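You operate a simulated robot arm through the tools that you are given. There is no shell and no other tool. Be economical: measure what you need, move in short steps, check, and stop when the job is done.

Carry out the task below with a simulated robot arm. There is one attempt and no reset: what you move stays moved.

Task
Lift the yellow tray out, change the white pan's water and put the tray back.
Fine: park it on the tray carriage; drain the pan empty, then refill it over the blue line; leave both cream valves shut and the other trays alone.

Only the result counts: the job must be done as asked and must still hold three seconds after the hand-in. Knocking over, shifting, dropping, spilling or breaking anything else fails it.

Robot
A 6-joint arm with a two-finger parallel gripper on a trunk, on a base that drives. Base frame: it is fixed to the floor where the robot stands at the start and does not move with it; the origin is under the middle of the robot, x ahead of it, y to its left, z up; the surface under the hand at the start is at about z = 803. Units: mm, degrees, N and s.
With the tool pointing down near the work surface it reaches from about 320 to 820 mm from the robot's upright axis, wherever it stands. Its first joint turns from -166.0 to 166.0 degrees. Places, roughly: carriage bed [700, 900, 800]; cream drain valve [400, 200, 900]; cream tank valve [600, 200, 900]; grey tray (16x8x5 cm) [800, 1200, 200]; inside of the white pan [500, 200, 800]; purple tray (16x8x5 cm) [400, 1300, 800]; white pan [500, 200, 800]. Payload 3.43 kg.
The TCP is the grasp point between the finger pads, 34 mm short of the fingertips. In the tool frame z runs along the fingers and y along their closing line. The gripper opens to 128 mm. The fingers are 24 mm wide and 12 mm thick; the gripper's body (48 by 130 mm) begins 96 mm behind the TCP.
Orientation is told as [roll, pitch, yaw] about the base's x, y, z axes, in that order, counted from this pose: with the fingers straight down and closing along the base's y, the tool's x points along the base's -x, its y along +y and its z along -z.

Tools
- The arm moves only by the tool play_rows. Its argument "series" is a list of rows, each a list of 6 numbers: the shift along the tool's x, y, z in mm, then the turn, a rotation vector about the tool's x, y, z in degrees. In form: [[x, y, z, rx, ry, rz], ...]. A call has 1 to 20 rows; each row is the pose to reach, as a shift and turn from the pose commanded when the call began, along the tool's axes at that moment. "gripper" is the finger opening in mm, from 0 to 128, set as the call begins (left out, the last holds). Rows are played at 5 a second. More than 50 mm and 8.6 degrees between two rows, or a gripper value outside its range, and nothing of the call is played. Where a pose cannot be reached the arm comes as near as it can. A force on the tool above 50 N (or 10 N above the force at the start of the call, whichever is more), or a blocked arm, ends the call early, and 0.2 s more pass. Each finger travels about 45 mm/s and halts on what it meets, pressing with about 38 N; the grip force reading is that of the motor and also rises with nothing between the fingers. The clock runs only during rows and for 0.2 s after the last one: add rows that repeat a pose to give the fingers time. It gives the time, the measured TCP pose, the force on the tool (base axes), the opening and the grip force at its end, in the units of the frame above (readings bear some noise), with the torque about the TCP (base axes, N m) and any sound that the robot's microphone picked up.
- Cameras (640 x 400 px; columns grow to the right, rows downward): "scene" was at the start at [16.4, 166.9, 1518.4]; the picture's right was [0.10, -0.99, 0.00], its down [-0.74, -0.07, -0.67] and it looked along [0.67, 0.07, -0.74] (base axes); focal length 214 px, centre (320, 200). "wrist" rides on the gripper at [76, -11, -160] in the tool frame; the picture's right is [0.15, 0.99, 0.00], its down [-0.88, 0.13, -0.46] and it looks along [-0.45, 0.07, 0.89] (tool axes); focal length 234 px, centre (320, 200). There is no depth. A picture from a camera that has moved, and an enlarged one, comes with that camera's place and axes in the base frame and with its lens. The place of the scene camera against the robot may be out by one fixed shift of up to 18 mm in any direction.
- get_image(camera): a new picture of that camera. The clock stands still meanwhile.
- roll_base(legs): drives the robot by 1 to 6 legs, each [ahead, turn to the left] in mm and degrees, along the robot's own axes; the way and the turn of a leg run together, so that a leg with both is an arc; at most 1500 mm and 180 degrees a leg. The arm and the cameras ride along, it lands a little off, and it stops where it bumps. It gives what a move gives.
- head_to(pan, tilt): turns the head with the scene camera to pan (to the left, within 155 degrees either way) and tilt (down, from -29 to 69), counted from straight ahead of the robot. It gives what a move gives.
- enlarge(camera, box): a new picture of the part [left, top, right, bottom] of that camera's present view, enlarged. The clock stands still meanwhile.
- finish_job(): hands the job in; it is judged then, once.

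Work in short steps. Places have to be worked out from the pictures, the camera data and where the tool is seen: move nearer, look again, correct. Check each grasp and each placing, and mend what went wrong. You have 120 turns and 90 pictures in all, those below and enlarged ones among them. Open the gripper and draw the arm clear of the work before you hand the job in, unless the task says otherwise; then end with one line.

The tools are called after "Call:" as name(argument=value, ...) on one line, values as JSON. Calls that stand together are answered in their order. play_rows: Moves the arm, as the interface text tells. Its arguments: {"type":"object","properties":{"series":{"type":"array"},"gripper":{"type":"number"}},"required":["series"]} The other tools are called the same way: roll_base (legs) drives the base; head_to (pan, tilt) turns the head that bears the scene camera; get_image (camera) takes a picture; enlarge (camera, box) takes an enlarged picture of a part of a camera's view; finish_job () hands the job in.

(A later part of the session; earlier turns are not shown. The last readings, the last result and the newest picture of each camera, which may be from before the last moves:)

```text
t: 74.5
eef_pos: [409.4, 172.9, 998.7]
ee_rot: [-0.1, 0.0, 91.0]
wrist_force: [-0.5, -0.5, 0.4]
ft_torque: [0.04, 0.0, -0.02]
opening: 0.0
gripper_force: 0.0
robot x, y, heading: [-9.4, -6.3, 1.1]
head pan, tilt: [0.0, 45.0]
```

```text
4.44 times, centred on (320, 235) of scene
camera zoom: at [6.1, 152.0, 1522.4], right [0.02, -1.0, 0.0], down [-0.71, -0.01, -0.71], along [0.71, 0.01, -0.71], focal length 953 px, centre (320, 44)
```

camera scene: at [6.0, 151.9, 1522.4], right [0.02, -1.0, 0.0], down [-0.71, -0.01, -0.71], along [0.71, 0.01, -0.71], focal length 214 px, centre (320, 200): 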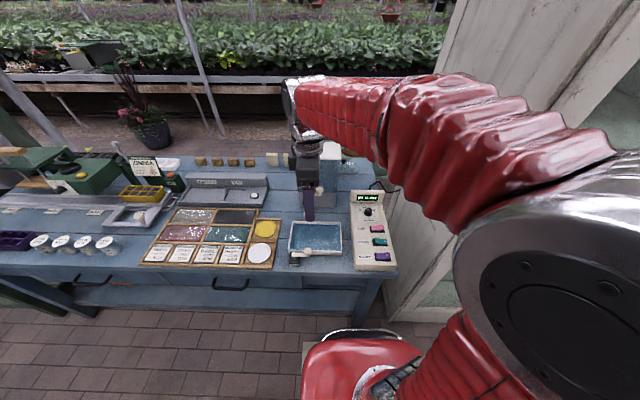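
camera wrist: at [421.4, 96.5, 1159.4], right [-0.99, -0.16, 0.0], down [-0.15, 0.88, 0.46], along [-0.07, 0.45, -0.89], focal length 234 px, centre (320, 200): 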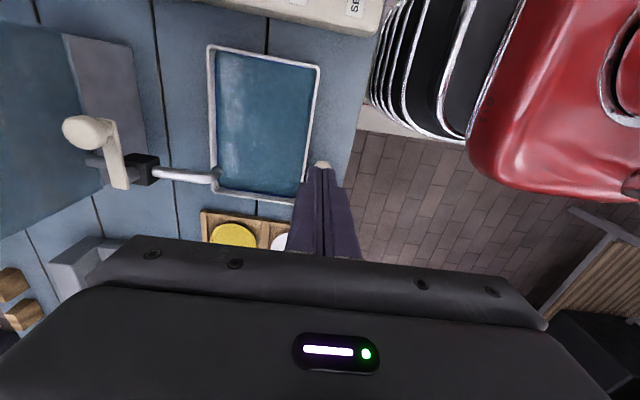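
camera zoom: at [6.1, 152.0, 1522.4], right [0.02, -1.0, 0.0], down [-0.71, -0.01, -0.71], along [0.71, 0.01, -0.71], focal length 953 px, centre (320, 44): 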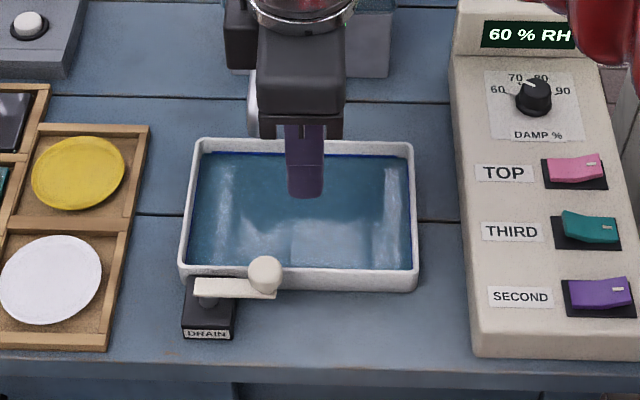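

Clear view: drain lever pivots on a vertical post near (399, 251), knob at about (401, 203, 859). I go down with closed fingers just behind (+x of) the knob.

Call:
play_rows(series=[[-15, -12, 20, 0, 0, 0], [-30, -26, 40, 0, 0, 0], [-30, -26, 75, 0, 0, 0], [-30, -26, 105, 0, 0, 0], [-30, -26, 118, 0, 0, 0], [-30, -26, 118, 0, 0, 0]])

Call:
get_image(camera="wrist")

Call:
enlarge(camera="scene", box=[270, 190, 370, 280])

```text
t: 75.9
eef_pos: [436.1, 205.4, 880.5]
ee_rot: [-0.1, 0.0, 91.1]
wrist_force: [0.3, 0.3, -0.1]
ft_torque: [0.0, 0.0, -0.02]
opening: 0.3
gripper_force: 33.1
robot x, y, heading: [-10.3, -3.9, 1.4]
head pan, tilt: [0.0, 45.0]
```

```text
48 pictures are left
camera wrist: at [447.4, 128.3, 1040.8], right [-0.99, -0.16, 0.0], down [-0.15, 0.88, 0.46], along [-0.07, 0.45, -0.89], focal length 234 px, centre (320, 200)
```

wrist: 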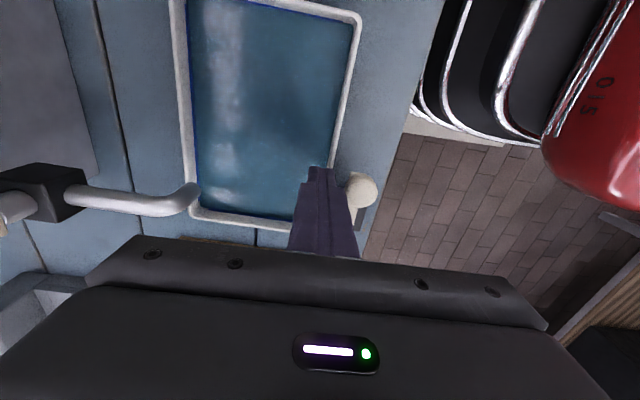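

```text
4.44 times, centred on (320, 235) of scene
camera zoom: at [6.1, 152.0, 1522.4], right [0.02, -1.0, 0.0], down [-0.71, -0.01, -0.71], along [0.71, 0.01, -0.71], focal length 953 px, centre (320, 44)
```

zoom: 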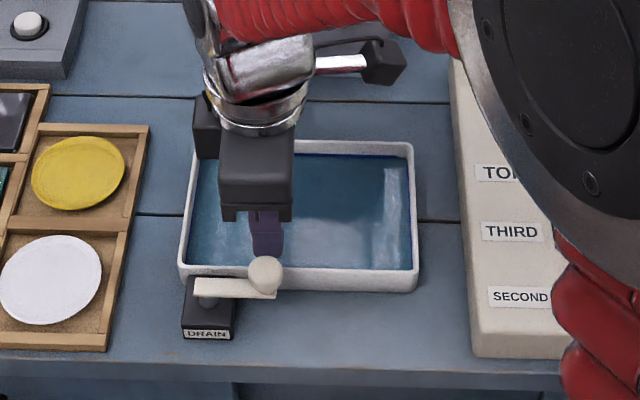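

Fingers are right behind the knob. I push it gently toward −x by 26 mm and watch.

Call:
play_rows(series=[[0, 6, 0, 0, 0, 0], [0, 12, 0, 0, 0, 0], [0, 17, 0, 0, 0, 0], [0, 22, 0, 0, 0, 0], [0, 26, 0, 0, 0, 0]])

Call:
enlarge(camera="scene", box=[270, 190, 370, 280])

```text
t: 77.1
eef_pos: [409.0, 204.9, 881.5]
ee_rot: [-0.1, 0.1, 91.0]
wrist_force: [1.0, 0.0, -0.4]
ft_torque: [0.0, -0.02, -0.02]
opening: 0.0
gripper_force: 32.7
robot x, y, heading: [-11.0, -5.6, 1.3]
head pan, tilt: [0.0, 45.0]
```

```text
4.44 times, centred on (320, 235) of scene
camera zoom: at [6.2, 152.0, 1522.4], right [0.02, -1.0, 0.0], down [-0.71, -0.01, -0.71], along [0.71, 0.01, -0.71], focal length 953 px, centre (320, 44)
```

zoom: 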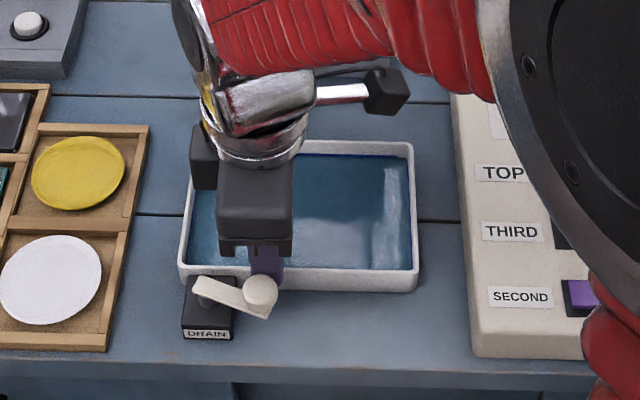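

It swings freely. I continue round the arc to about 75°.

Call:
play_rows(series=[[4, 12, 0, 0, 0, 0], [6.6, 22, 0, 0, 0, 0], [4, 31, 0, 0, 0, 0], [-0.7, 39, 0, 0, 0, 0], [-5, 45, 0, 0, 0, 0], [-10, 50, 0, 0, 0, 0]])

Call:
enlarge(camera="scene", box=[270, 190, 370, 280])

```text
t: 78.5
eef_pos: [358.2, 212.9, 880.7]
ee_rot: [-0.1, 0.0, 91.0]
wrist_force: [0.2, -0.3, -0.4]
ft_torque: [-0.01, 0.0, -0.01]
opening: 0.0
gripper_force: 32.9
robot x, y, heading: [-10.2, -6.5, 1.2]
head pan, tilt: [0.0, 45.0]
```

```text
4.44 times, centred on (320, 235) of scene
camera zoom: at [6.1, 152.0, 1522.4], right [0.02, -1.0, 0.0], down [-0.71, -0.01, -0.71], along [0.71, 0.01, -0.71], focal length 953 px, centre (320, 44)
```

zoom: 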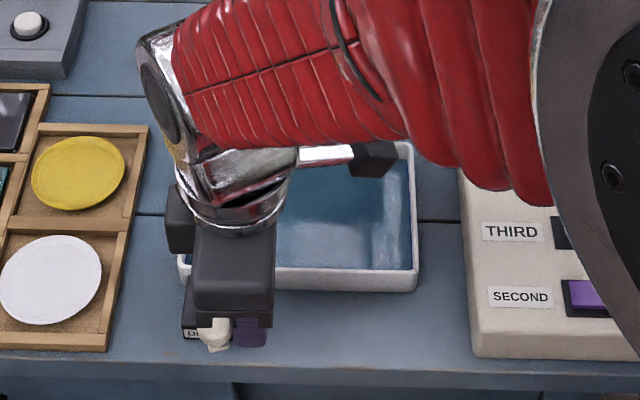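

Lever is nearly pointing at me. I push the rest in +y to its stop.

Call:
play_rows(series=[[-4, 2, 0, 0, 0, 0], [-8, 4, 0, 0, 0, 0], [-12, 4, 0, 0, 0, 0], [-12, 4, 0, 0, 0, 0]])

Call:
enlarge(camera="wrist", box=[120, 0, 420, 260])

```text
t: 79.5
eef_pos: [354.0, 224.6, 882.2]
ee_rot: [-0.1, 0.0, 91.0]
wrist_force: [-0.4, 0.4, 0.0]
ft_torque: [0.03, -0.01, -0.01]
opening: 0.2
gripper_force: 33.5
robot x, y, heading: [-10.4, -2.1, 1.2]
head pan, tilt: [0.0, 45.0]
```

```text
1.54 times, centred on (270, 130) of wrist
camera zoom: at [366.9, 148.5, 1041.3], right [-0.99, -0.16, 0.0], down [-0.15, 0.88, 0.46], along [-0.07, 0.45, -0.89], focal length 360 px, centre (397, 308)
```

zoom: 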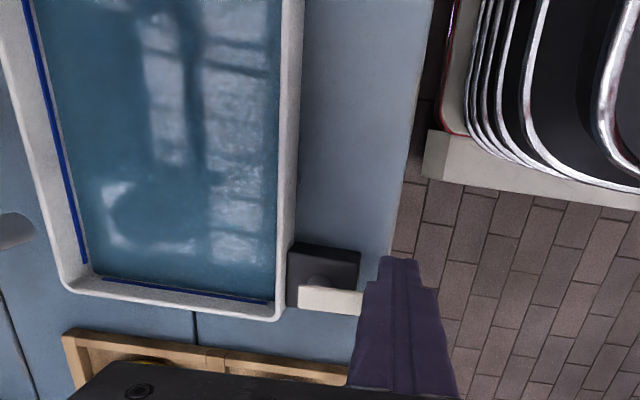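

Lever points toward me and the blue line now shows above the water, so it seems to drain. I back off, rise and watch.

Call:
play_rows(series=[[15, 0, 0, 0, 0, 0], [20, 0, -40, 0, 0, 0], [20, 0, -85, 0, 0, 0], [20, 0, -130, 0, 0, 0], [20, -20, -150, 0, 0, 0], [20, -20, -150, 0, 0, 0], [20, -20, -150, 0, 0, 0], [20, -20, -150, 0, 0, 0], [20, -20, -150, 0, 0, 0], [20, -20, -150, 0, 0, 0], [20, -20, -150, 0, 0, 0]])

Call:
get_image(camera="wrist")

Call:
enlarge(camera="scene", box=[270, 190, 370, 280])

```text
t: 81.9
eef_pos: [374.7, 205.3, 1031.2]
ee_rot: [-0.1, 0.0, 91.0]
wrist_force: [-0.8, 0.4, 0.7]
ft_torque: [-0.02, -0.01, 0.01]
opening: 0.1
gripper_force: 33.1
robot x, y, heading: [-8.2, -4.1, 1.0]
head pan, tilt: [0.0, 45.0]
```

```text
43 pictures are left
camera wrist: at [387.0, 129.1, 1191.4], right [-0.99, -0.16, 0.0], down [-0.15, 0.88, 0.46], along [-0.07, 0.45, -0.89], focal length 234 px, centre (320, 200)
```

wrist: 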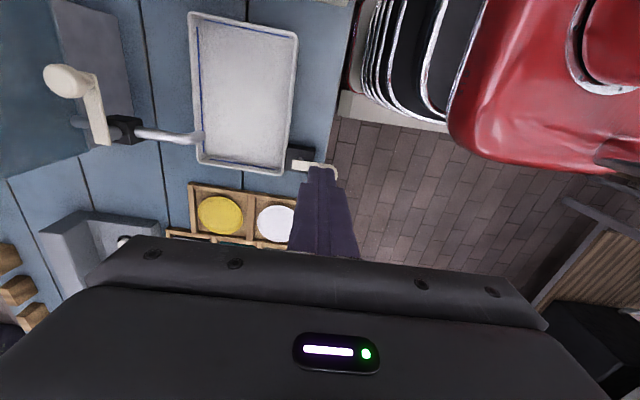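

```text
4.44 times, centred on (320, 235) of scene
camera zoom: at [6.0, 152.0, 1522.4], right [0.02, -1.0, 0.0], down [-0.71, -0.01, -0.71], along [0.71, 0.01, -0.71], focal length 953 px, centre (320, 44)
```

zoom: 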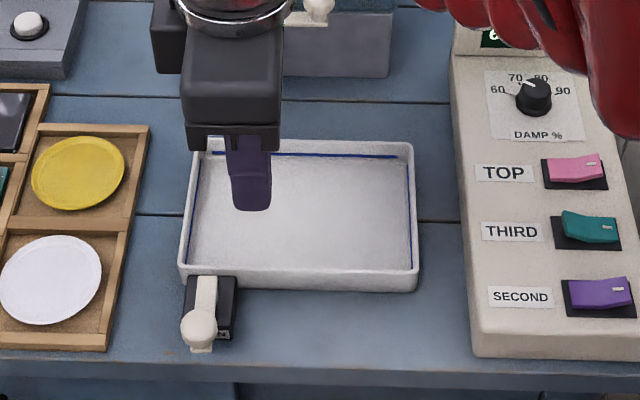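

Pan is drained empty. Knob is now near (353, 250). I descend on its +y side to swing the lever shut again.

Call:
play_rows(series=[[-40, 11, 0, 0, 0, 0], [-78, 22, 0, 0, 0, 0], [-78, 22, 45, 0, 0, 0], [-78, 22, 90, 0, 0, 0], [-78, 22, 130, 0, 0, 0], [-78, 22, 151, 0, 0, 0], [-78, 22, 151, 0, 0, 0]])

Call:
enlarge(camera="wrist", box=[120, 0, 420, 260])

```text
t: 83.5
eef_pos: [351.6, 281.9, 880.2]
ee_rot: [0.0, -0.1, 91.0]
wrist_force: [-0.1, 0.3, 0.1]
ft_torque: [0.01, -0.04, -0.01]
opening: 0.0
gripper_force: 32.9
robot x, y, heading: [-7.0, -2.7, 1.2]
head pan, tilt: [0.0, 45.0]
```

```text
1.54 times, centred on (270, 130) of wrist
camera zoom: at [363.3, 206.7, 1040.3], right [-0.99, -0.16, 0.0], down [-0.15, 0.88, 0.46], along [-0.07, 0.45, -0.89], focal length 360 px, centre (397, 308)
```

zoom: 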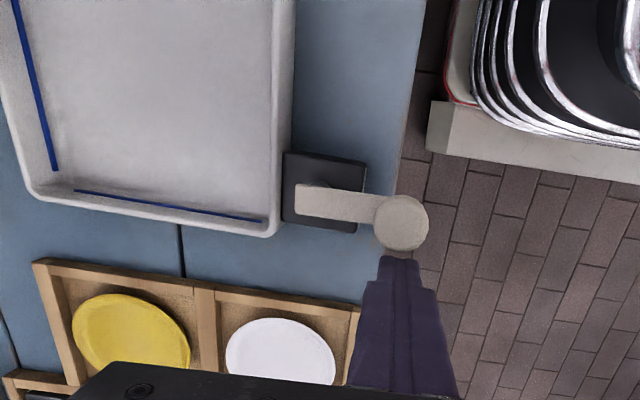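

Pan bottom visibly dry. I push the knob along the arc back to closed.

Call:
play_rows(series=[[10, 3, 0, 0, 0, 0], [19, 6.3, 0, 0, 0, 0], [33, 7.6, 0, 0, 0, 0], [43, 6, 0, 0, 0, 0], [52, 3.9, 0, 0, 0, 0], [60, -1, 0, 0, 0, 0], [67.6, -5.9, 0, 0, 0, 0], [73, -11, 0, 0, 0, 0], [77, -16.7, 0, 0, 0, 0], [79.4, -22.7, 0, 0, 0, 0], [79.4, -22.7, 0, 0, 0, 0]])

Call:
enlarge(camera="wrist", box=[120, 0, 420, 260])

```text
t: 85.9
eef_pos: [375.8, 203.8, 881.2]
ee_rot: [-0.1, 0.0, 91.0]
wrist_force: [-0.2, -0.6, 0.0]
ft_torque: [-0.03, 0.02, 0.01]
opening: 0.0
gripper_force: 32.7
robot x, y, heading: [-11.3, -5.8, 1.4]
head pan, tilt: [0.0, 45.0]
```

```text
1.54 times, centred on (270, 130) of wrist
camera zoom: at [387.8, 127.3, 1040.0], right [-0.99, -0.16, 0.0], down [-0.15, 0.88, 0.46], along [-0.07, 0.45, -0.89], focal length 360 px, centre (397, 308)
```

zoom: 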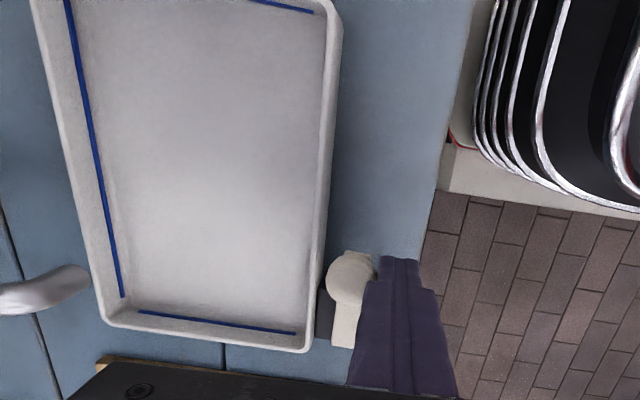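

Lever is almost at −y; I nudge a few mm more until its stop is felt.

Call:
play_rows(series=[[0, -2, 0, 0, 0, 0], [0, -4, 0, 0, 0, 0], [0, -6, 0, 0, 0, 0], [0, -6, 0, 0, 0, 0]])

```text
t: 86.9
eef_pos: [378.9, 203.1, 878.6]
ee_rot: [0.2, 0.2, 91.0]
wrist_force: [-28.4, 2.4, 5.2]
ft_torque: [0.01, 0.49, 0.08]
opening: 0.4
gripper_force: 32.7
robot x, y, heading: [-9.6, -1.4, 1.1]
head pan, tilt: [0.0, 45.0]
```

Stop felt at 28 N: drain shut. I back off, rise and move toward the tank valve for a look.

Call:
play_rows(series=[[0, 15, 0, 0, 0, 0], [0, 20, -45, 0, 0, 0], [0, 20, -90, 0, 0, 0], [0, 0, -130, 0, 0, 0], [0, -30, -170, 0, 0, 0], [0, -70, -190, 0, 0, 0], [0, -110, -210, 0, 0, 0], [0, -150, -220, 0, 0, 0], [0, -160, -220, 0, 0, 0], [0, -160, -220, 0, 0, 0]])

Call:
enlarge(camera="wrist", box=[140, 20, 400, 240])

Call:
enlarge(camera="scene", box=[250, 160, 390, 280])

```text
t: 89.1
eef_pos: [541.1, 205.9, 1100.6]
ee_rot: [-0.2, 0.0, 90.9]
wrist_force: [0.4, 0.4, -1.0]
ft_torque: [0.0, -0.02, -0.01]
opening: 0.0
gripper_force: 32.7
robot x, y, heading: [-11.5, -2.9, 1.2]
head pan, tilt: [0.0, 45.0]
```

```text
1.82 times, centred on (270, 130) of wrist
camera zoom: at [553.9, 129.8, 1260.8], right [-0.99, -0.16, 0.0], down [-0.15, 0.88, 0.46], along [-0.07, 0.45, -0.89], focal length 426 px, centre (411, 327)
```

zoom: 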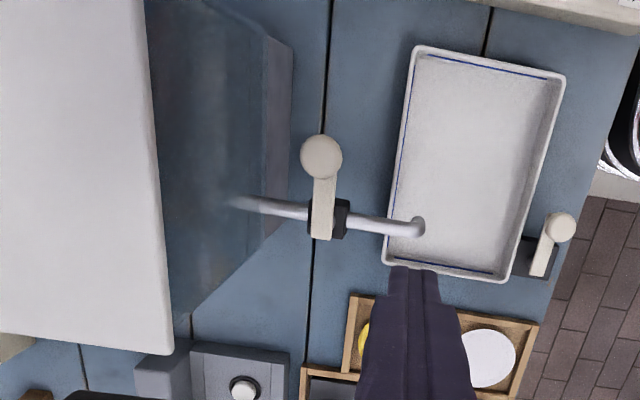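

```text
3.33 times, centred on (320, 220) of scene
camera zoom: at [6.3, 152.0, 1522.4], right [0.02, -1.0, 0.0], down [-0.71, -0.01, -0.71], along [0.71, 0.01, -0.71], focal length 715 px, centre (320, 133)
```

zoom: 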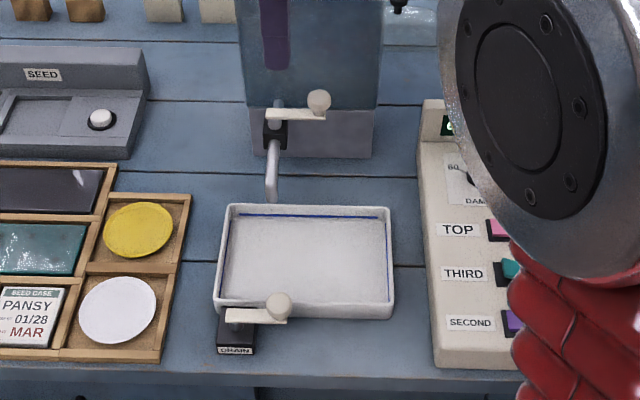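

Tank lever: knob (611, 168, ~955), pivot ≈(608, 219). To keep the hand clear of the tank lid (front x≈660, top ≈1075) I'll use yaw 0 with fingers tilted forward 20°. First yaw back to 0 to the right of the knob, high.

Call:
play_rows(series=[[8, -3, 0, 0, 0, 8.26], [16, -6, 0, 0, 0, 16.5], [24, -9, 0, 0, 0, 24.8], [32, -13, 0, 0, 0, 33], [40, -17, 0, 0, 0, 41.3], [48, -22, 0, 0, 0, 49.6], [56, -27, 0, 0, 0, 57.8], [64, -32, 0, 0, 0, 66.1], [70, -36, 0, 0, 0, 74.4], [76, -40, 0, 0, 0, 82.6], [82, -45, 0, 0, 0, 90.9], [82, -45, 0, 0, 0, 90.9]])

Call:
play_rows(series=[[0, 0, 0, 0, -7, 0], [0, 0, 0, 0, -14, 0], [0, 0, 0, 0, -20, 0], [0, 0, 0, 0, -20, 0]])

Call:
get_image(camera="wrist")

```text
t: 91.7
eef_pos: [587.1, 125.5, 1101.0]
ee_rot: [0.0, 0.0, 0.1]
wrist_force: [0.0, -0.7, -0.2]
ft_torque: [-0.02, 0.04, -0.02]
opening: 0.3
gripper_force: 32.9
robot x, y, heading: [-11.1, -0.8, 1.3]
head pan, tilt: [0.0, 45.0]
```

```text
t: 92.7
eef_pos: [587.3, 125.8, 1100.7]
ee_rot: [0.0, -20.0, 0.0]
wrist_force: [0.5, -0.4, 0.2]
ft_torque: [0.01, -0.03, 0.0]
opening: 0.0
gripper_force: 32.9
robot x, y, heading: [-12.8, -5.6, 1.2]
head pan, tilt: [0.0, 45.0]
```

```text
37 pictures are left
camera wrist: at [461.6, 113.2, 1224.5], right [-0.14, 0.99, -0.05], down [0.67, 0.13, 0.73], along [0.73, 0.07, -0.68], focal length 234 px, centre (320, 200)
```

wrist: 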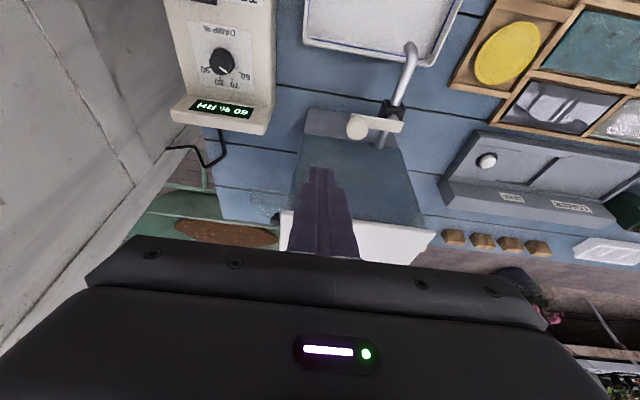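

Consistent (knob at 608, 168). I descend right of the knob and move in beside it, behind its line.

Call:
play_rows(series=[[9, 0, 39.3, 0, 0, 0], [18, 0, 78.6, 0, 0, 0], [28.3, 0, 121.7, 0, 0, 0], [18.9, 0, 125.1, 0, 0, 0], [8, 0, 129, 0, 0, 0], [0.1, 0, 132, 0, 0, 0], [0.1, 0, 132, 0, 0, 0]])

Call:
get_image(camera="wrist")

Call:
enlarge(camera="scene", box=[270, 140, 390, 240])

```text
t: 94.3
eef_pos: [633.0, 124.2, 977.3]
ee_rot: [0.0, -20.1, 0.1]
wrist_force: [-0.5, -0.4, 0.0]
ft_torque: [0.03, -0.01, -0.02]
opening: 0.0
gripper_force: 33.3
robot x, y, heading: [-9.9, -3.2, 1.0]
head pan, tilt: [0.0, 45.0]
```

```text
36 pictures are left
camera wrist: at [506.7, 112.6, 1100.7], right [-0.14, 0.99, -0.05], down [0.67, 0.13, 0.73], along [0.73, 0.07, -0.68], focal length 234 px, centre (320, 200)
```

wrist: 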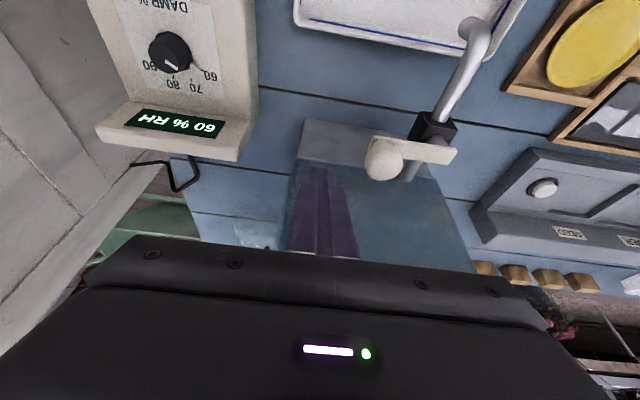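

```text
4.00 times, centred on (330, 190) of scene
camera zoom: at [6.3, 152.0, 1522.4], right [0.02, -1.0, 0.0], down [-0.71, -0.01, -0.71], along [0.71, 0.01, -0.71], focal length 858 px, centre (280, 240)
```

zoom: 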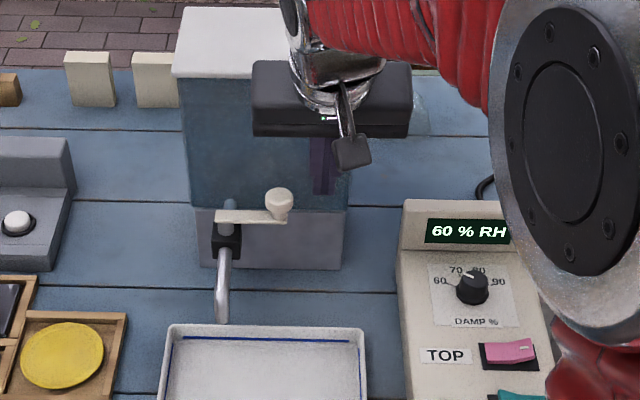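

I slide behind the knob and push it about 40° open, then check flow.

Call:
play_rows(series=[[0, 22, 0, 0, 0, 0], [0, 44, 0, 0, 0, 0], [0, 44, 0, 0, 0, 0], [12.2, 42, -4.4, 0, 0, 0], [24.4, 39, -8.9, 0, 0, 0], [33.8, 39, -12.3, 0, 0, 0], [42.3, 39, -15.4, 0, 0, 0]])

Call:
enlarge(camera="scene", box=[260, 150, 380, 270])

```text
t: 95.9
eef_pos: [587.4, 164.9, 976.0]
ee_rot: [0.0, -20.1, 0.1]
wrist_force: [-0.1, -0.1, 0.7]
ft_torque: [-0.04, -0.03, 0.04]
opening: 0.0
gripper_force: 32.7
robot x, y, heading: [-11.3, -2.0, 1.5]
head pan, tilt: [0.0, 45.0]
```

```text
3.33 times, centred on (320, 210) of scene
camera zoom: at [6.3, 152.0, 1522.4], right [0.02, -1.0, 0.0], down [-0.71, -0.01, -0.71], along [0.71, 0.01, -0.71], focal length 715 px, centre (320, 167)
```

zoom: 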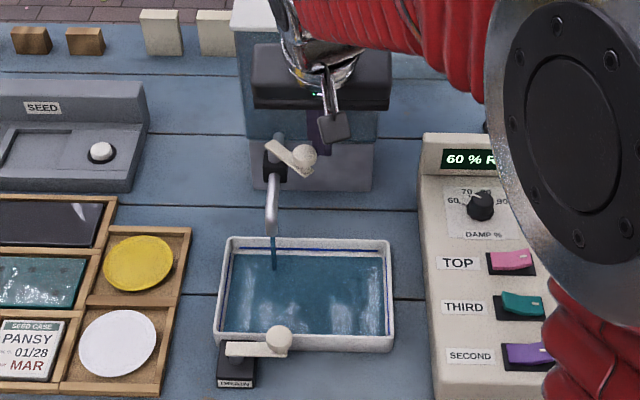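

Water is flowing fast. Clock is frozen while I look, so I enlarge to gauge the level before reacting.

Call:
enlarge(camera="scene", box=[295, 215, 345, 255])

Call:
enlarge(camera="wrist", box=[240, 0, 480, 200])

```text
10.00 times, centred on (320, 235) of scene
camera zoom: at [6.3, 152.0, 1522.4], right [0.02, -1.0, 0.0], down [-0.71, -0.01, -0.71], along [0.71, 0.01, -0.71], focal length 2145 px, centre (320, -150)
```

zoom: 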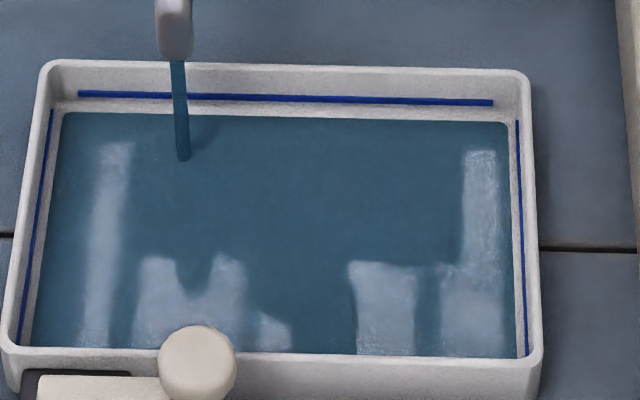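

```text
2.00 times, centred on (360, 100) of wrist
camera zoom: at [461.4, 152.0, 1100.8], right [-0.14, 0.99, -0.05], down [0.67, 0.13, 0.73], along [0.73, 0.07, -0.68], focal length 468 px, centre (240, 400)
```

zoom: 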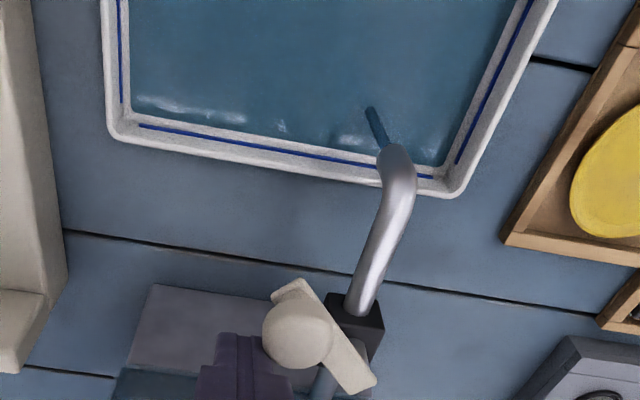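

Level is ~10 mm below the line, rim ~16 mm above the line. I wait 0.4 s to measure the rate.

Call:
play_rows(series=[[0, 0, 0, 0, 0, 0]])

Call:
enlarge(camera="scene", box=[295, 215, 345, 255])

```text
t: 96.3
eef_pos: [587.2, 163.7, 976.6]
ee_rot: [0.0, -20.1, 0.1]
wrist_force: [0.6, -0.5, 1.0]
ft_torque: [-0.01, -0.01, 0.0]
opening: 0.0
gripper_force: 33.4
robot x, y, heading: [-9.3, -5.7, 1.2]
head pan, tilt: [0.0, 45.0]
```

```text
10.00 times, centred on (320, 235) of scene
camera zoom: at [6.2, 152.0, 1522.4], right [0.02, -1.0, 0.0], down [-0.71, -0.01, -0.71], along [0.71, 0.01, -0.71], focal length 2145 px, centre (320, -150)
```

zoom: 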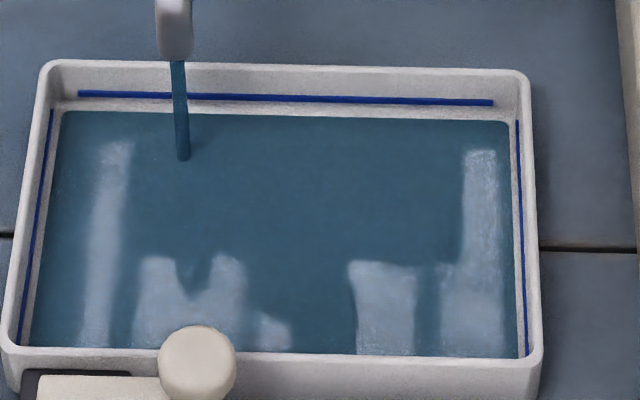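

Slow rise (~1 px/0.4 s). I wait 1.2 s more.

Call:
play_rows(series=[[0, 0, 0, 0, 0, 0], [0, 0, 0, 0, 0, 0], [0, 0, 0, 0, 0, 0], [0, 0, 0, 0, 0, 0], [0, 0, 0, 0, 0, 0]])

Call:
enlarge(camera="scene", box=[295, 215, 345, 255])

```text
t: 97.5
eef_pos: [587.1, 164.3, 975.2]
ee_rot: [0.0, -20.1, 0.0]
wrist_force: [1.1, -0.8, 0.7]
ft_torque: [-0.02, 0.01, 0.05]
opening: 0.0
gripper_force: 33.0
robot x, y, heading: [-11.1, -6.4, 1.3]
head pan, tilt: [0.0, 45.0]
```

```text
10.00 times, centred on (320, 235) of scene
camera zoom: at [6.2, 152.0, 1522.4], right [0.02, -1.0, 0.0], down [-0.71, -0.01, -0.71], along [0.71, 0.01, -0.71], focal length 2145 px, centre (320, -150)
```

zoom: 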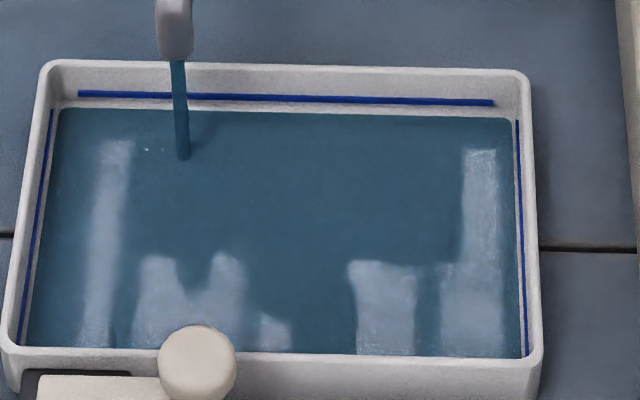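

Rate ≈2.7 px/s; about 13 px to the line. I wait ~3.6 s.

Call:
play_rows(series=[[0, 0, 0, 0, 0, 0], [0, 0, 0, 0, 0, 0], [0, 0, 0, 0, 0, 0], [0, 0, 0, 0, 0, 0], [0, 0, 0, 0, 0, 0], [0, 0, 0, 0, 0, 0], [0, 0, 0, 0, 0, 0], [0, 0, 0, 0, 0, 0], [0, 0, 0, 0, 0, 0], [0, 0, 0, 0, 0, 0], [0, 0, 0, 0, 0, 0], [0, 0, 0, 0, 0, 0], [0, 0, 0, 0, 0, 0], [0, 0, 0, 0, 0, 0], [0, 0, 0, 0, 0, 0], [0, 0, 0, 0, 0, 0], [0, 0, 0, 0, 0, 0]])

Call:
enlarge(camera="scene", box=[295, 215, 345, 255])

```text
t: 101.1
eef_pos: [586.7, 164.0, 976.9]
ee_rot: [0.0, -20.1, 0.1]
wrist_force: [0.1, 0.8, -0.4]
ft_torque: [-0.03, -0.01, -0.01]
opening: 0.2
gripper_force: 32.7
robot x, y, heading: [-10.1, -5.6, 1.1]
head pan, tilt: [0.0, 45.0]
```

```text
10.00 times, centred on (320, 235) of scene
camera zoom: at [6.2, 152.0, 1522.4], right [0.02, -1.0, 0.0], down [-0.71, -0.01, -0.71], along [0.71, 0.01, -0.71], focal length 2145 px, centre (320, -150)
```

zoom: 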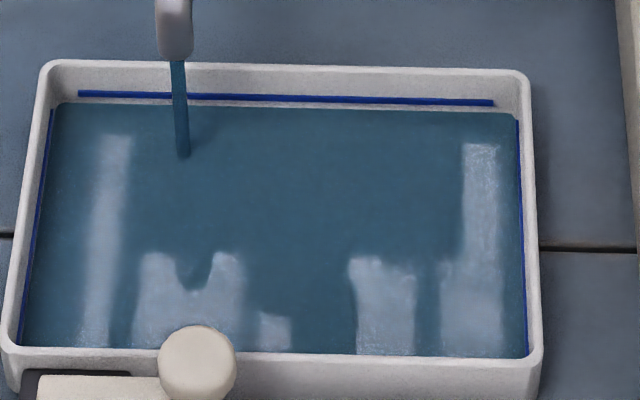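

Edge now at ~104, line at 94–100. I wait another ~3.8 s.

Call:
play_rows(series=[[0, 0, 0, 0, 0, 0], [0, 0, 0, 0, 0, 0], [0, 0, 0, 0, 0, 0], [0, 0, 0, 0, 0, 0], [0, 0, 0, 0, 0, 0], [0, 0, 0, 0, 0, 0], [0, 0, 0, 0, 0, 0], [0, 0, 0, 0, 0, 0], [0, 0, 0, 0, 0, 0], [0, 0, 0, 0, 0, 0], [0, 0, 0, 0, 0, 0], [0, 0, 0, 0, 0, 0], [0, 0, 0, 0, 0, 0], [0, 0, 0, 0, 0, 0], [0, 0, 0, 0, 0, 0], [0, 0, 0, 0, 0, 0], [0, 0, 0, 0, 0, 0], [0, 0, 0, 0, 0, 0]])

Call:
enlarge(camera="scene", box=[295, 215, 345, 255])

```text
t: 104.9
eef_pos: [587.2, 164.3, 976.9]
ee_rot: [-0.1, -20.2, 0.1]
wrist_force: [0.0, 0.3, 0.8]
ft_torque: [-0.01, 0.05, -0.02]
opening: 0.1
gripper_force: 33.0
robot x, y, heading: [-9.7, -0.8, 1.2]
head pan, tilt: [0.0, 45.0]
```

```text
10.00 times, centred on (320, 235) of scene
camera zoom: at [6.2, 152.0, 1522.4], right [0.02, -1.0, 0.0], down [-0.71, -0.01, -0.71], along [0.71, 0.01, -0.71], focal length 2145 px, centre (320, -150)
```

zoom: 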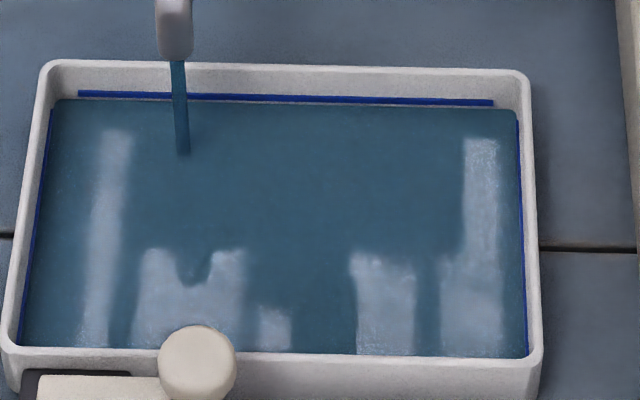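

Edge now just reaching the line's underside. Another 4 s.

Call:
play_rows(series=[[0, 0, 0, 0, 0, 0], [0, 0, 0, 0, 0, 0], [0, 0, 0, 0, 0, 0], [0, 0, 0, 0, 0, 0], [0, 0, 0, 0, 0, 0], [0, 0, 0, 0, 0, 0], [0, 0, 0, 0, 0, 0], [0, 0, 0, 0, 0, 0], [0, 0, 0, 0, 0, 0], [0, 0, 0, 0, 0, 0], [0, 0, 0, 0, 0, 0], [0, 0, 0, 0, 0, 0], [0, 0, 0, 0, 0, 0], [0, 0, 0, 0, 0, 0], [0, 0, 0, 0, 0, 0], [0, 0, 0, 0, 0, 0], [0, 0, 0, 0, 0, 0], [0, 0, 0, 0, 0, 0], [0, 0, 0, 0, 0, 0], [0, 0, 0, 0, 0, 0]])

Call:
enlarge(camera="scene", box=[295, 215, 345, 255])

```text
t: 109.1
eef_pos: [588.0, 164.7, 976.5]
ee_rot: [-0.1, -20.0, 0.3]
wrist_force: [0.2, -0.5, 0.6]
ft_torque: [0.02, 0.01, 0.0]
opening: 0.2
gripper_force: 33.2
robot x, y, heading: [-13.9, -5.9, 1.2]
head pan, tilt: [0.0, 45.0]
```

```text
10.00 times, centred on (320, 235) of scene
camera zoom: at [6.2, 152.0, 1522.4], right [0.02, -1.0, 0.0], down [-0.71, -0.01, -0.71], along [0.71, 0.01, -0.71], focal length 2145 px, centre (320, -150)
```

zoom: 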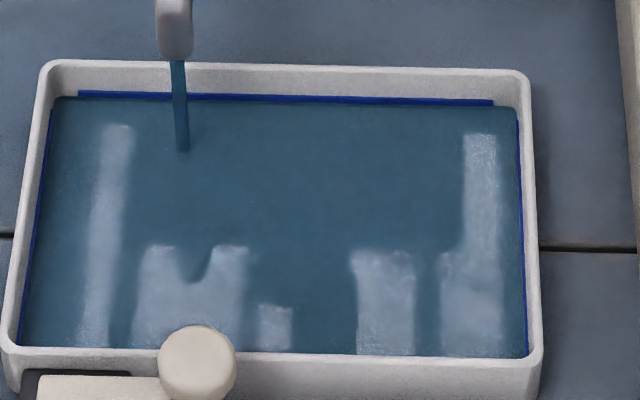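

Half the line is covered. 4 s more.

Call:
play_rows(series=[[0, 0, 0, 0, 0, 0], [0, 0, 0, 0, 0, 0], [0, 0, 0, 0, 0, 0], [0, 0, 0, 0, 0, 0], [0, 0, 0, 0, 0, 0], [0, 0, 0, 0, 0, 0], [0, 0, 0, 0, 0, 0], [0, 0, 0, 0, 0, 0], [0, 0, 0, 0, 0, 0], [0, 0, 0, 0, 0, 0], [0, 0, 0, 0, 0, 0], [0, 0, 0, 0, 0, 0], [0, 0, 0, 0, 0, 0], [0, 0, 0, 0, 0, 0], [0, 0, 0, 0, 0, 0], [0, 0, 0, 0, 0, 0], [0, 0, 0, 0, 0, 0], [0, 0, 0, 0, 0, 0], [0, 0, 0, 0, 0, 0], [0, 0, 0, 0, 0, 0]])

Call:
play_rows(series=[[0, 0, 0, 0, 0, 0], [0, 0, 0, 0, 0, 0], [0, 0, 0, 0, 0, 0], [0, 0, 0, 0, 0, 0], [0, 0, 0, 0, 0, 0], [0, 0, 0, 0, 0, 0], [0, 0, 0, 0, 0, 0], [0, 0, 0, 0, 0, 0], [0, 0, 0, 0, 0, 0], [0, 0, 0, 0, 0, 0]])

Call:
enlarge(camera="scene", box=[295, 215, 345, 255])

```text
t: 113.3
eef_pos: [586.4, 164.5, 977.2]
ee_rot: [-0.1, -20.1, 0.1]
wrist_force: [0.4, 0.2, -0.2]
ft_torque: [0.0, 0.0, 0.02]
opening: 0.2
gripper_force: 33.0
robot x, y, heading: [-9.3, -4.8, 1.6]
head pan, tilt: [0.0, 45.0]
```

```text
t: 115.5
eef_pos: [587.5, 164.1, 977.2]
ee_rot: [0.0, -20.2, 0.1]
wrist_force: [1.5, -1.3, 0.0]
ft_torque: [0.0, -0.03, 0.0]
opening: 0.0
gripper_force: 32.9
robot x, y, heading: [-10.5, -5.7, 1.0]
head pan, tilt: [0.0, 45.0]
```

```text
10.00 times, centred on (320, 235) of scene
camera zoom: at [6.2, 152.0, 1522.4], right [0.02, -1.0, 0.0], down [-0.71, -0.01, -0.71], along [0.71, 0.01, -0.71], focal length 2145 px, centre (320, -150)
```

zoom: 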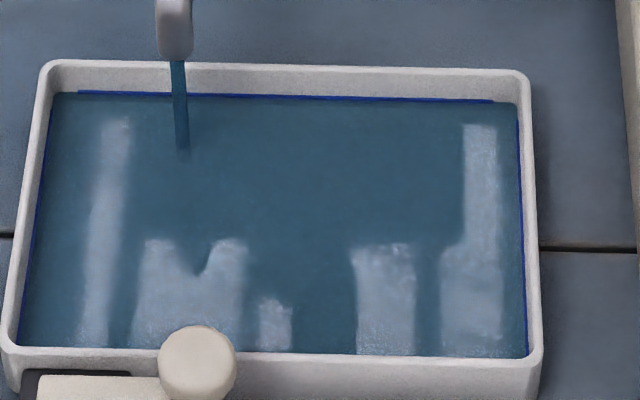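

Line nearly covered. 4 s more for margin, then close.

Call:
play_rows(series=[[0, 0, 0, 0, 0, 0], [0, 0, 0, 0, 0, 0], [0, 0, 0, 0, 0, 0], [0, 0, 0, 0, 0, 0], [0, 0, 0, 0, 0, 0], [0, 0, 0, 0, 0, 0], [0, 0, 0, 0, 0, 0], [0, 0, 0, 0, 0, 0], [0, 0, 0, 0, 0, 0], [0, 0, 0, 0, 0, 0], [0, 0, 0, 0, 0, 0], [0, 0, 0, 0, 0, 0], [0, 0, 0, 0, 0, 0], [0, 0, 0, 0, 0, 0], [0, 0, 0, 0, 0, 0], [0, 0, 0, 0, 0, 0], [0, 0, 0, 0, 0, 0], [0, 0, 0, 0, 0, 0], [0, 0, 0, 0, 0, 0], [0, 0, 0, 0, 0, 0]])

Call:
enlarge(camera="scene", box=[295, 215, 345, 255])

Call:
enlarge(camera="wrist", box=[240, 0, 480, 200])

```text
t: 119.7
eef_pos: [586.9, 164.3, 977.2]
ee_rot: [0.0, -20.2, 0.2]
wrist_force: [-0.4, -0.7, 0.1]
ft_torque: [-0.01, -0.03, 0.0]
opening: 0.3
gripper_force: 32.8
robot x, y, heading: [-10.5, 0.7, 1.1]
head pan, tilt: [0.0, 45.0]
```

```text
10.00 times, centred on (320, 235) of scene
camera zoom: at [6.2, 152.0, 1522.4], right [0.02, -1.0, 0.0], down [-0.71, -0.01, -0.71], along [0.71, 0.01, -0.71], focal length 2145 px, centre (320, -150)
```

zoom: 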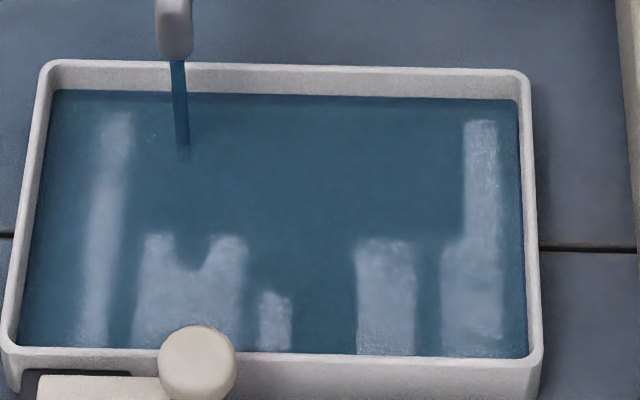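

```text
2.00 times, centred on (360, 100) of wrist
camera zoom: at [461.5, 152.1, 1100.7], right [-0.14, 0.99, -0.05], down [0.67, 0.13, 0.73], along [0.73, 0.07, -0.68], focal length 468 px, centre (240, 400)
```

zoom: 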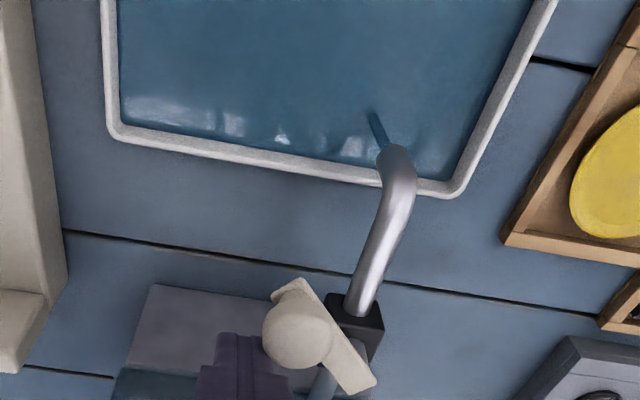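

The line is covered; about 13 mm freeboard remains. I go round the knob and push the tank lever shut.

Call:
play_rows(series=[[7.5, -25, -2.7, 0, 0, 0], [42.3, -22, -15.4, 0, 0, 0], [63.9, 5, -23.3, 0, 0, 0], [58.3, 38, -21.2, 0, 0, 0], [47, 40, -17.1, 0, 0, 0], [38.5, 34, -14, 0, 0, 0], [33.8, 25, -12.3, 0, 0, 0], [28.7, 17, -10.4, 0, 0, 0], [23.5, 12, -8.6, 0, 0, 0], [18.1, 7.5, -6.6, 0, 0, 0], [14.1, 5, -5.1, 0, 0, 0], [11.3, 4, -4.1, 0, 0, 0], [11.3, 4, -4.1, 0, 0, 0]])

Call:
enlarge(camera="wrist", box=[240, 0, 480, 200])

```text
t: 122.5
eef_pos: [574.5, 168.0, 976.6]
ee_rot: [0.0, -19.9, 0.1]
wrist_force: [-7.5, 1.3, -3.0]
ft_torque: [0.11, 0.16, 0.06]
opening: 0.0
gripper_force: 33.0
robot x, y, heading: [-5.5, -5.3, 1.4]
head pan, tilt: [0.0, 45.0]
```

```text
2.00 times, centred on (360, 100) of wrist
camera zoom: at [449.2, 156.3, 1100.3], right [-0.14, 0.99, -0.05], down [0.67, 0.13, 0.73], along [0.73, 0.07, -0.68], focal length 468 px, centre (240, 400)
```

zoom: 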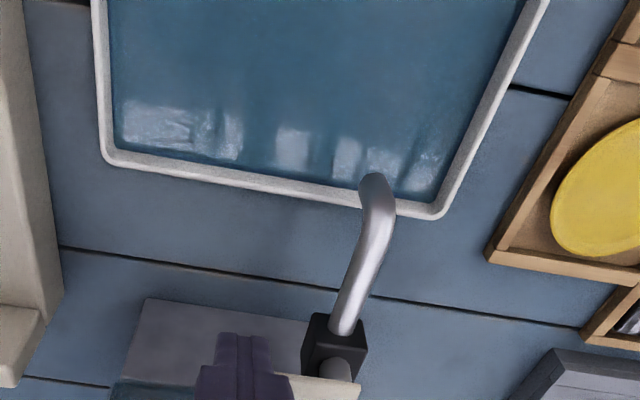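

Flow has stopped and the stop is felt (−7.5 N). I nudge 3 mm more to seat it.

Call:
play_rows(series=[[-1.5, 0, 0.5, 0, 0, 0], [-3, 0, 1, 0, 0, 0], [-3, 0, 1, 0, 0, 0]])

```text
t: 123.3
eef_pos: [576.5, 167.8, 976.6]
ee_rot: [-0.1, -19.9, 0.0]
wrist_force: [-33.5, 1.8, -6.8]
ft_torque: [0.41, 0.73, 0.17]
opening: 0.0
gripper_force: 33.5
robot x, y, heading: [-12.7, -4.5, 1.2]
head pan, tilt: [0.0, 45.0]
```

Seated at 33 N: tank valve shut. I back off, rise and inspect both valves and water.

Call:
play_rows(series=[[14, 0, -5, 0, 0, 0], [28, 0, -10, 0, 0, 0], [23.9, 0, -51.3, 0, 0, 0], [24.3, 0, -94, 0, 0, 0], [31.2, 0, -133.8, 0, 0, 0], [63.6, 0, -161.5, 0, 0, 0], [101.2, 0, -175, 0, 0, 0], [101.2, 0, -175, 0, 0, 0]])

Call:
play_rows(series=[[0, 0, 0, 0, 7, 0], [0, 0, 0, 0, 14, 0], [0, 0, 0, 0, 20, 0], [0, 0, 0, 0, 20, 0]])

Call:
enlarge(camera="scene", box=[250, 160, 390, 280])

Call:
enlarge(camera="wrist", box=[200, 60, 440, 240])

```text
t: 125.1
eef_pos: [421.4, 168.6, 1105.7]
ee_rot: [0.1, -20.0, 0.1]
wrist_force: [0.4, -0.9, 0.6]
ft_torque: [0.02, 0.04, -0.02]
opening: 0.0
gripper_force: 33.1
robot x, y, heading: [-12.6, -0.3, 1.2]
head pan, tilt: [0.0, 45.0]
```

```text
t: 126.1
eef_pos: [423.9, 168.2, 1106.9]
ee_rot: [0.0, 0.0, 0.1]
wrist_force: [0.2, 0.2, 0.1]
ft_torque: [-0.01, 0.0, 0.03]
opening: 0.0
gripper_force: 32.9
robot x, y, heading: [-9.2, -2.3, 1.0]
head pan, tilt: [0.0, 45.0]
```

```text
3.33 times, centred on (320, 220) of scene
camera zoom: at [6.0, 152.0, 1522.4], right [0.02, -1.0, 0.0], down [-0.71, -0.01, -0.71], along [0.71, 0.01, -0.71], focal length 715 px, centre (320, 133)
```

zoom: 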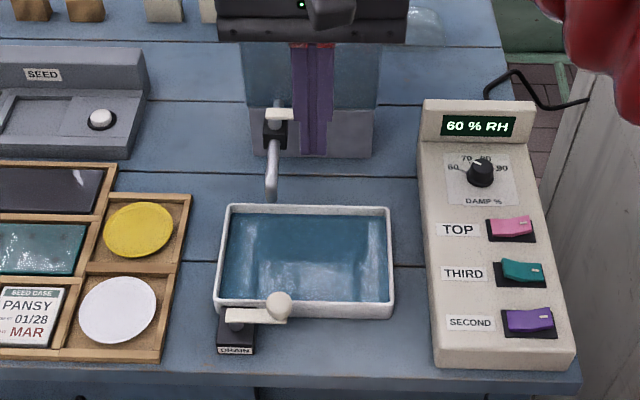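

```text
2.22 times, centred on (320, 150) of wrist
camera zoom: at [347.8, 156.1, 1266.3], right [-0.15, 0.99, 0.0], down [0.88, 0.13, 0.46], along [0.45, 0.07, -0.89], focal length 520 px, centre (320, 311)
```

zoom: 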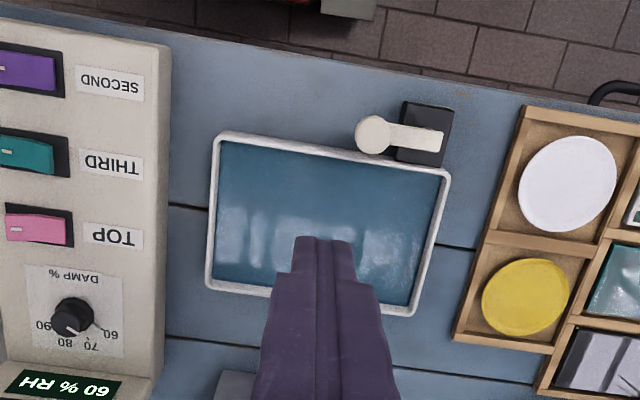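

Both valves shut, water above the line. I yaw the tool to 90° with opening 88 and drive to the carriage.

Call:
play_rows(series=[[0, 0, 0, 0, 0, -8.2], [0, 0, 0, 0, 0, -16.4], [0, 0, 0, 0, 0, -24.6], [0, 0, 0, 0, 0, -32.8], [0, 0, 0, 0, 0, -41], [0, 0, 0, 0, 0, -49.2], [0, 0, 0, 0, 0, -57.4], [0, 0, 0, 0, 0, -65.6], [0, 0, 0, 0, 0, -73.8], [0, 0, 0, 0, 0, -82], [0, 0, 0, 0, 0, -90], [0, 0, 0, 0, 0, -90]], gripper=88)

Call:
roll_base(legs=[[-190, 0], [0, 88.8], [800, 0], [0, -90], [190, 0]])

Call:
get_image(camera="wrist")

Call:
get_image(camera="scene")

```text
t: 128.7
eef_pos: [423.7, 168.9, 1105.8]
ee_rot: [-0.1, 0.1, 90.2]
wrist_force: [-0.2, 0.0, 0.4]
ft_torque: [0.01, -0.04, 0.0]
opening: 87.9
gripper_force: 0.0
robot x, y, heading: [-7.6, -6.1, 1.4]
head pan, tilt: [0.0, 45.0]
```

```text
t: 148.1
eef_pos: [440.7, 946.4, 1106.9]
ee_rot: [-0.1, 0.0, 88.3]
wrist_force: [0.2, -0.7, -0.6]
ft_torque: [0.0, 0.03, -0.03]
opening: 87.9
gripper_force: 0.0
robot x, y, heading: [-0.0, 815.5, -0.5]
head pan, tilt: [0.0, 45.0]
```

```text
20 pictures are left
camera wrist: at [448.4, 869.8, 1265.8], right [-0.99, -0.12, 0.0], down [-0.1, 0.88, 0.46], along [-0.05, 0.45, -0.89], focal length 234 px, centre (320, 200)
```

wrist: 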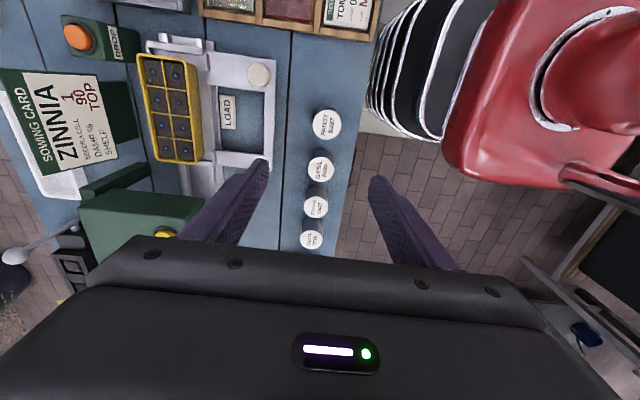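

```text
19 pictures are left
camera scene: at [22.5, 969.0, 1522.4], right [-0.01, -1.0, 0.0], down [-0.71, 0.01, -0.71], along [0.71, -0.01, -0.71], focal length 214 px, centre (320, 200)
```

scene: 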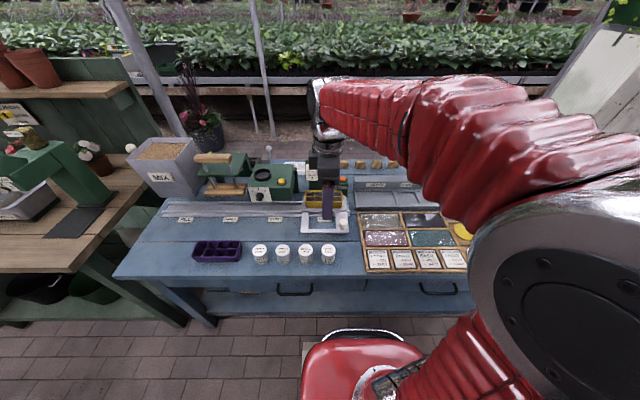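

Tray is parked as left. I move over it and lower to z≈985, correcting yaw by 1°.

Call:
play_rows(series=[[1, -45, 0, 0, 0, 0], [2, -90, 0, 0, 0, 0], [3, -135, 0, 0, 0, -1], [4, -180, 0, 0, 0, -1], [4, -232, 0, 0, 0, -1]])

Call:
play_rows(series=[[1, -45, 0, 0, 0, 0], [2, -90, 0, 0, 0, 0], [3, -135, 0, 0, 0, -1], [4, -180, 0, 0, 0, -1], [4, -220, 0, 0, 0, -1], [4, -232, 35, 0, 0, -1], [4, -232, 80, 0, 0, -1], [4, -232, 122, 0, 0, -1], [4, -232, 122, 0, 0, -1]])

Call:
get_image(camera="wrist")

```text
refused: row 5 steps farther than a row can; nothing moved
```

```text
t: 150.1
eef_pos: [672.8, 936.0, 984.0]
ee_rot: [0.0, 0.0, 89.2]
wrist_force: [0.5, -0.5, 0.1]
ft_torque: [0.01, 0.02, -0.01]
opening: 88.1
gripper_force: 0.1
robot x, y, heading: [-0.9, 814.3, -0.7]
head pan, tilt: [0.0, 45.0]
```

```text
18 pictures are left
camera wrist: at [681.9, 859.6, 1143.1], right [-0.99, -0.13, 0.0], down [-0.12, 0.88, 0.46], along [-0.06, 0.45, -0.89], focal length 234 px, centre (320, 200)
```

wrist: 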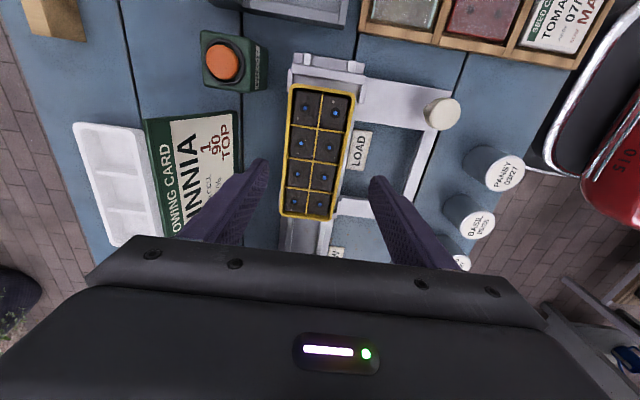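

Tray centre computed at (678.3, 943.4), matching my frame. I align, descend to z≈867 and grip.

Call:
play_rows(series=[[-6, -5.5, 20, 0, 0, 0], [-6, -5.5, 50, 0, 0, 0], [-6, -5.5, 75, 0, 0, 0], [-6, -5.5, 95, 0, 0, 0], [-6, -5.5, 108, 0, 0, 0], [-6, -5.5, 117, 0, 0, 0], [-6, -5.5, 117, 0, 0, 0]])

Call:
play_rows(series=[[0, 0, 0, 0, 0, 0], [0, 0, 0, 0, 0, 0], [0, 0, 0, 0, 0, 0], [0, 0, 0, 0, 0, 0], [0, 0, 0, 0, 0, 0]], gripper=40)

```text
t: 151.7
eef_pos: [677.0, 941.5, 867.2]
ee_rot: [0.0, 0.0, 89.4]
wrist_force: [-0.8, 0.0, -0.4]
ft_torque: [-0.01, 0.0, -0.02]
opening: 88.2
gripper_force: 0.1
robot x, y, heading: [3.5, 813.6, -0.4]
head pan, tilt: [0.0, 45.0]
```

```text
t: 152.9
eef_pos: [676.7, 940.5, 866.9]
ee_rot: [0.0, 0.1, 89.3]
wrist_force: [-0.3, -0.9, 0.1]
ft_torque: [0.0, 0.03, -0.05]
opening: 68.9
gripper_force: 38.4
robot x, y, heading: [2.6, 815.4, -0.8]
head pan, tilt: [0.0, 45.0]
```

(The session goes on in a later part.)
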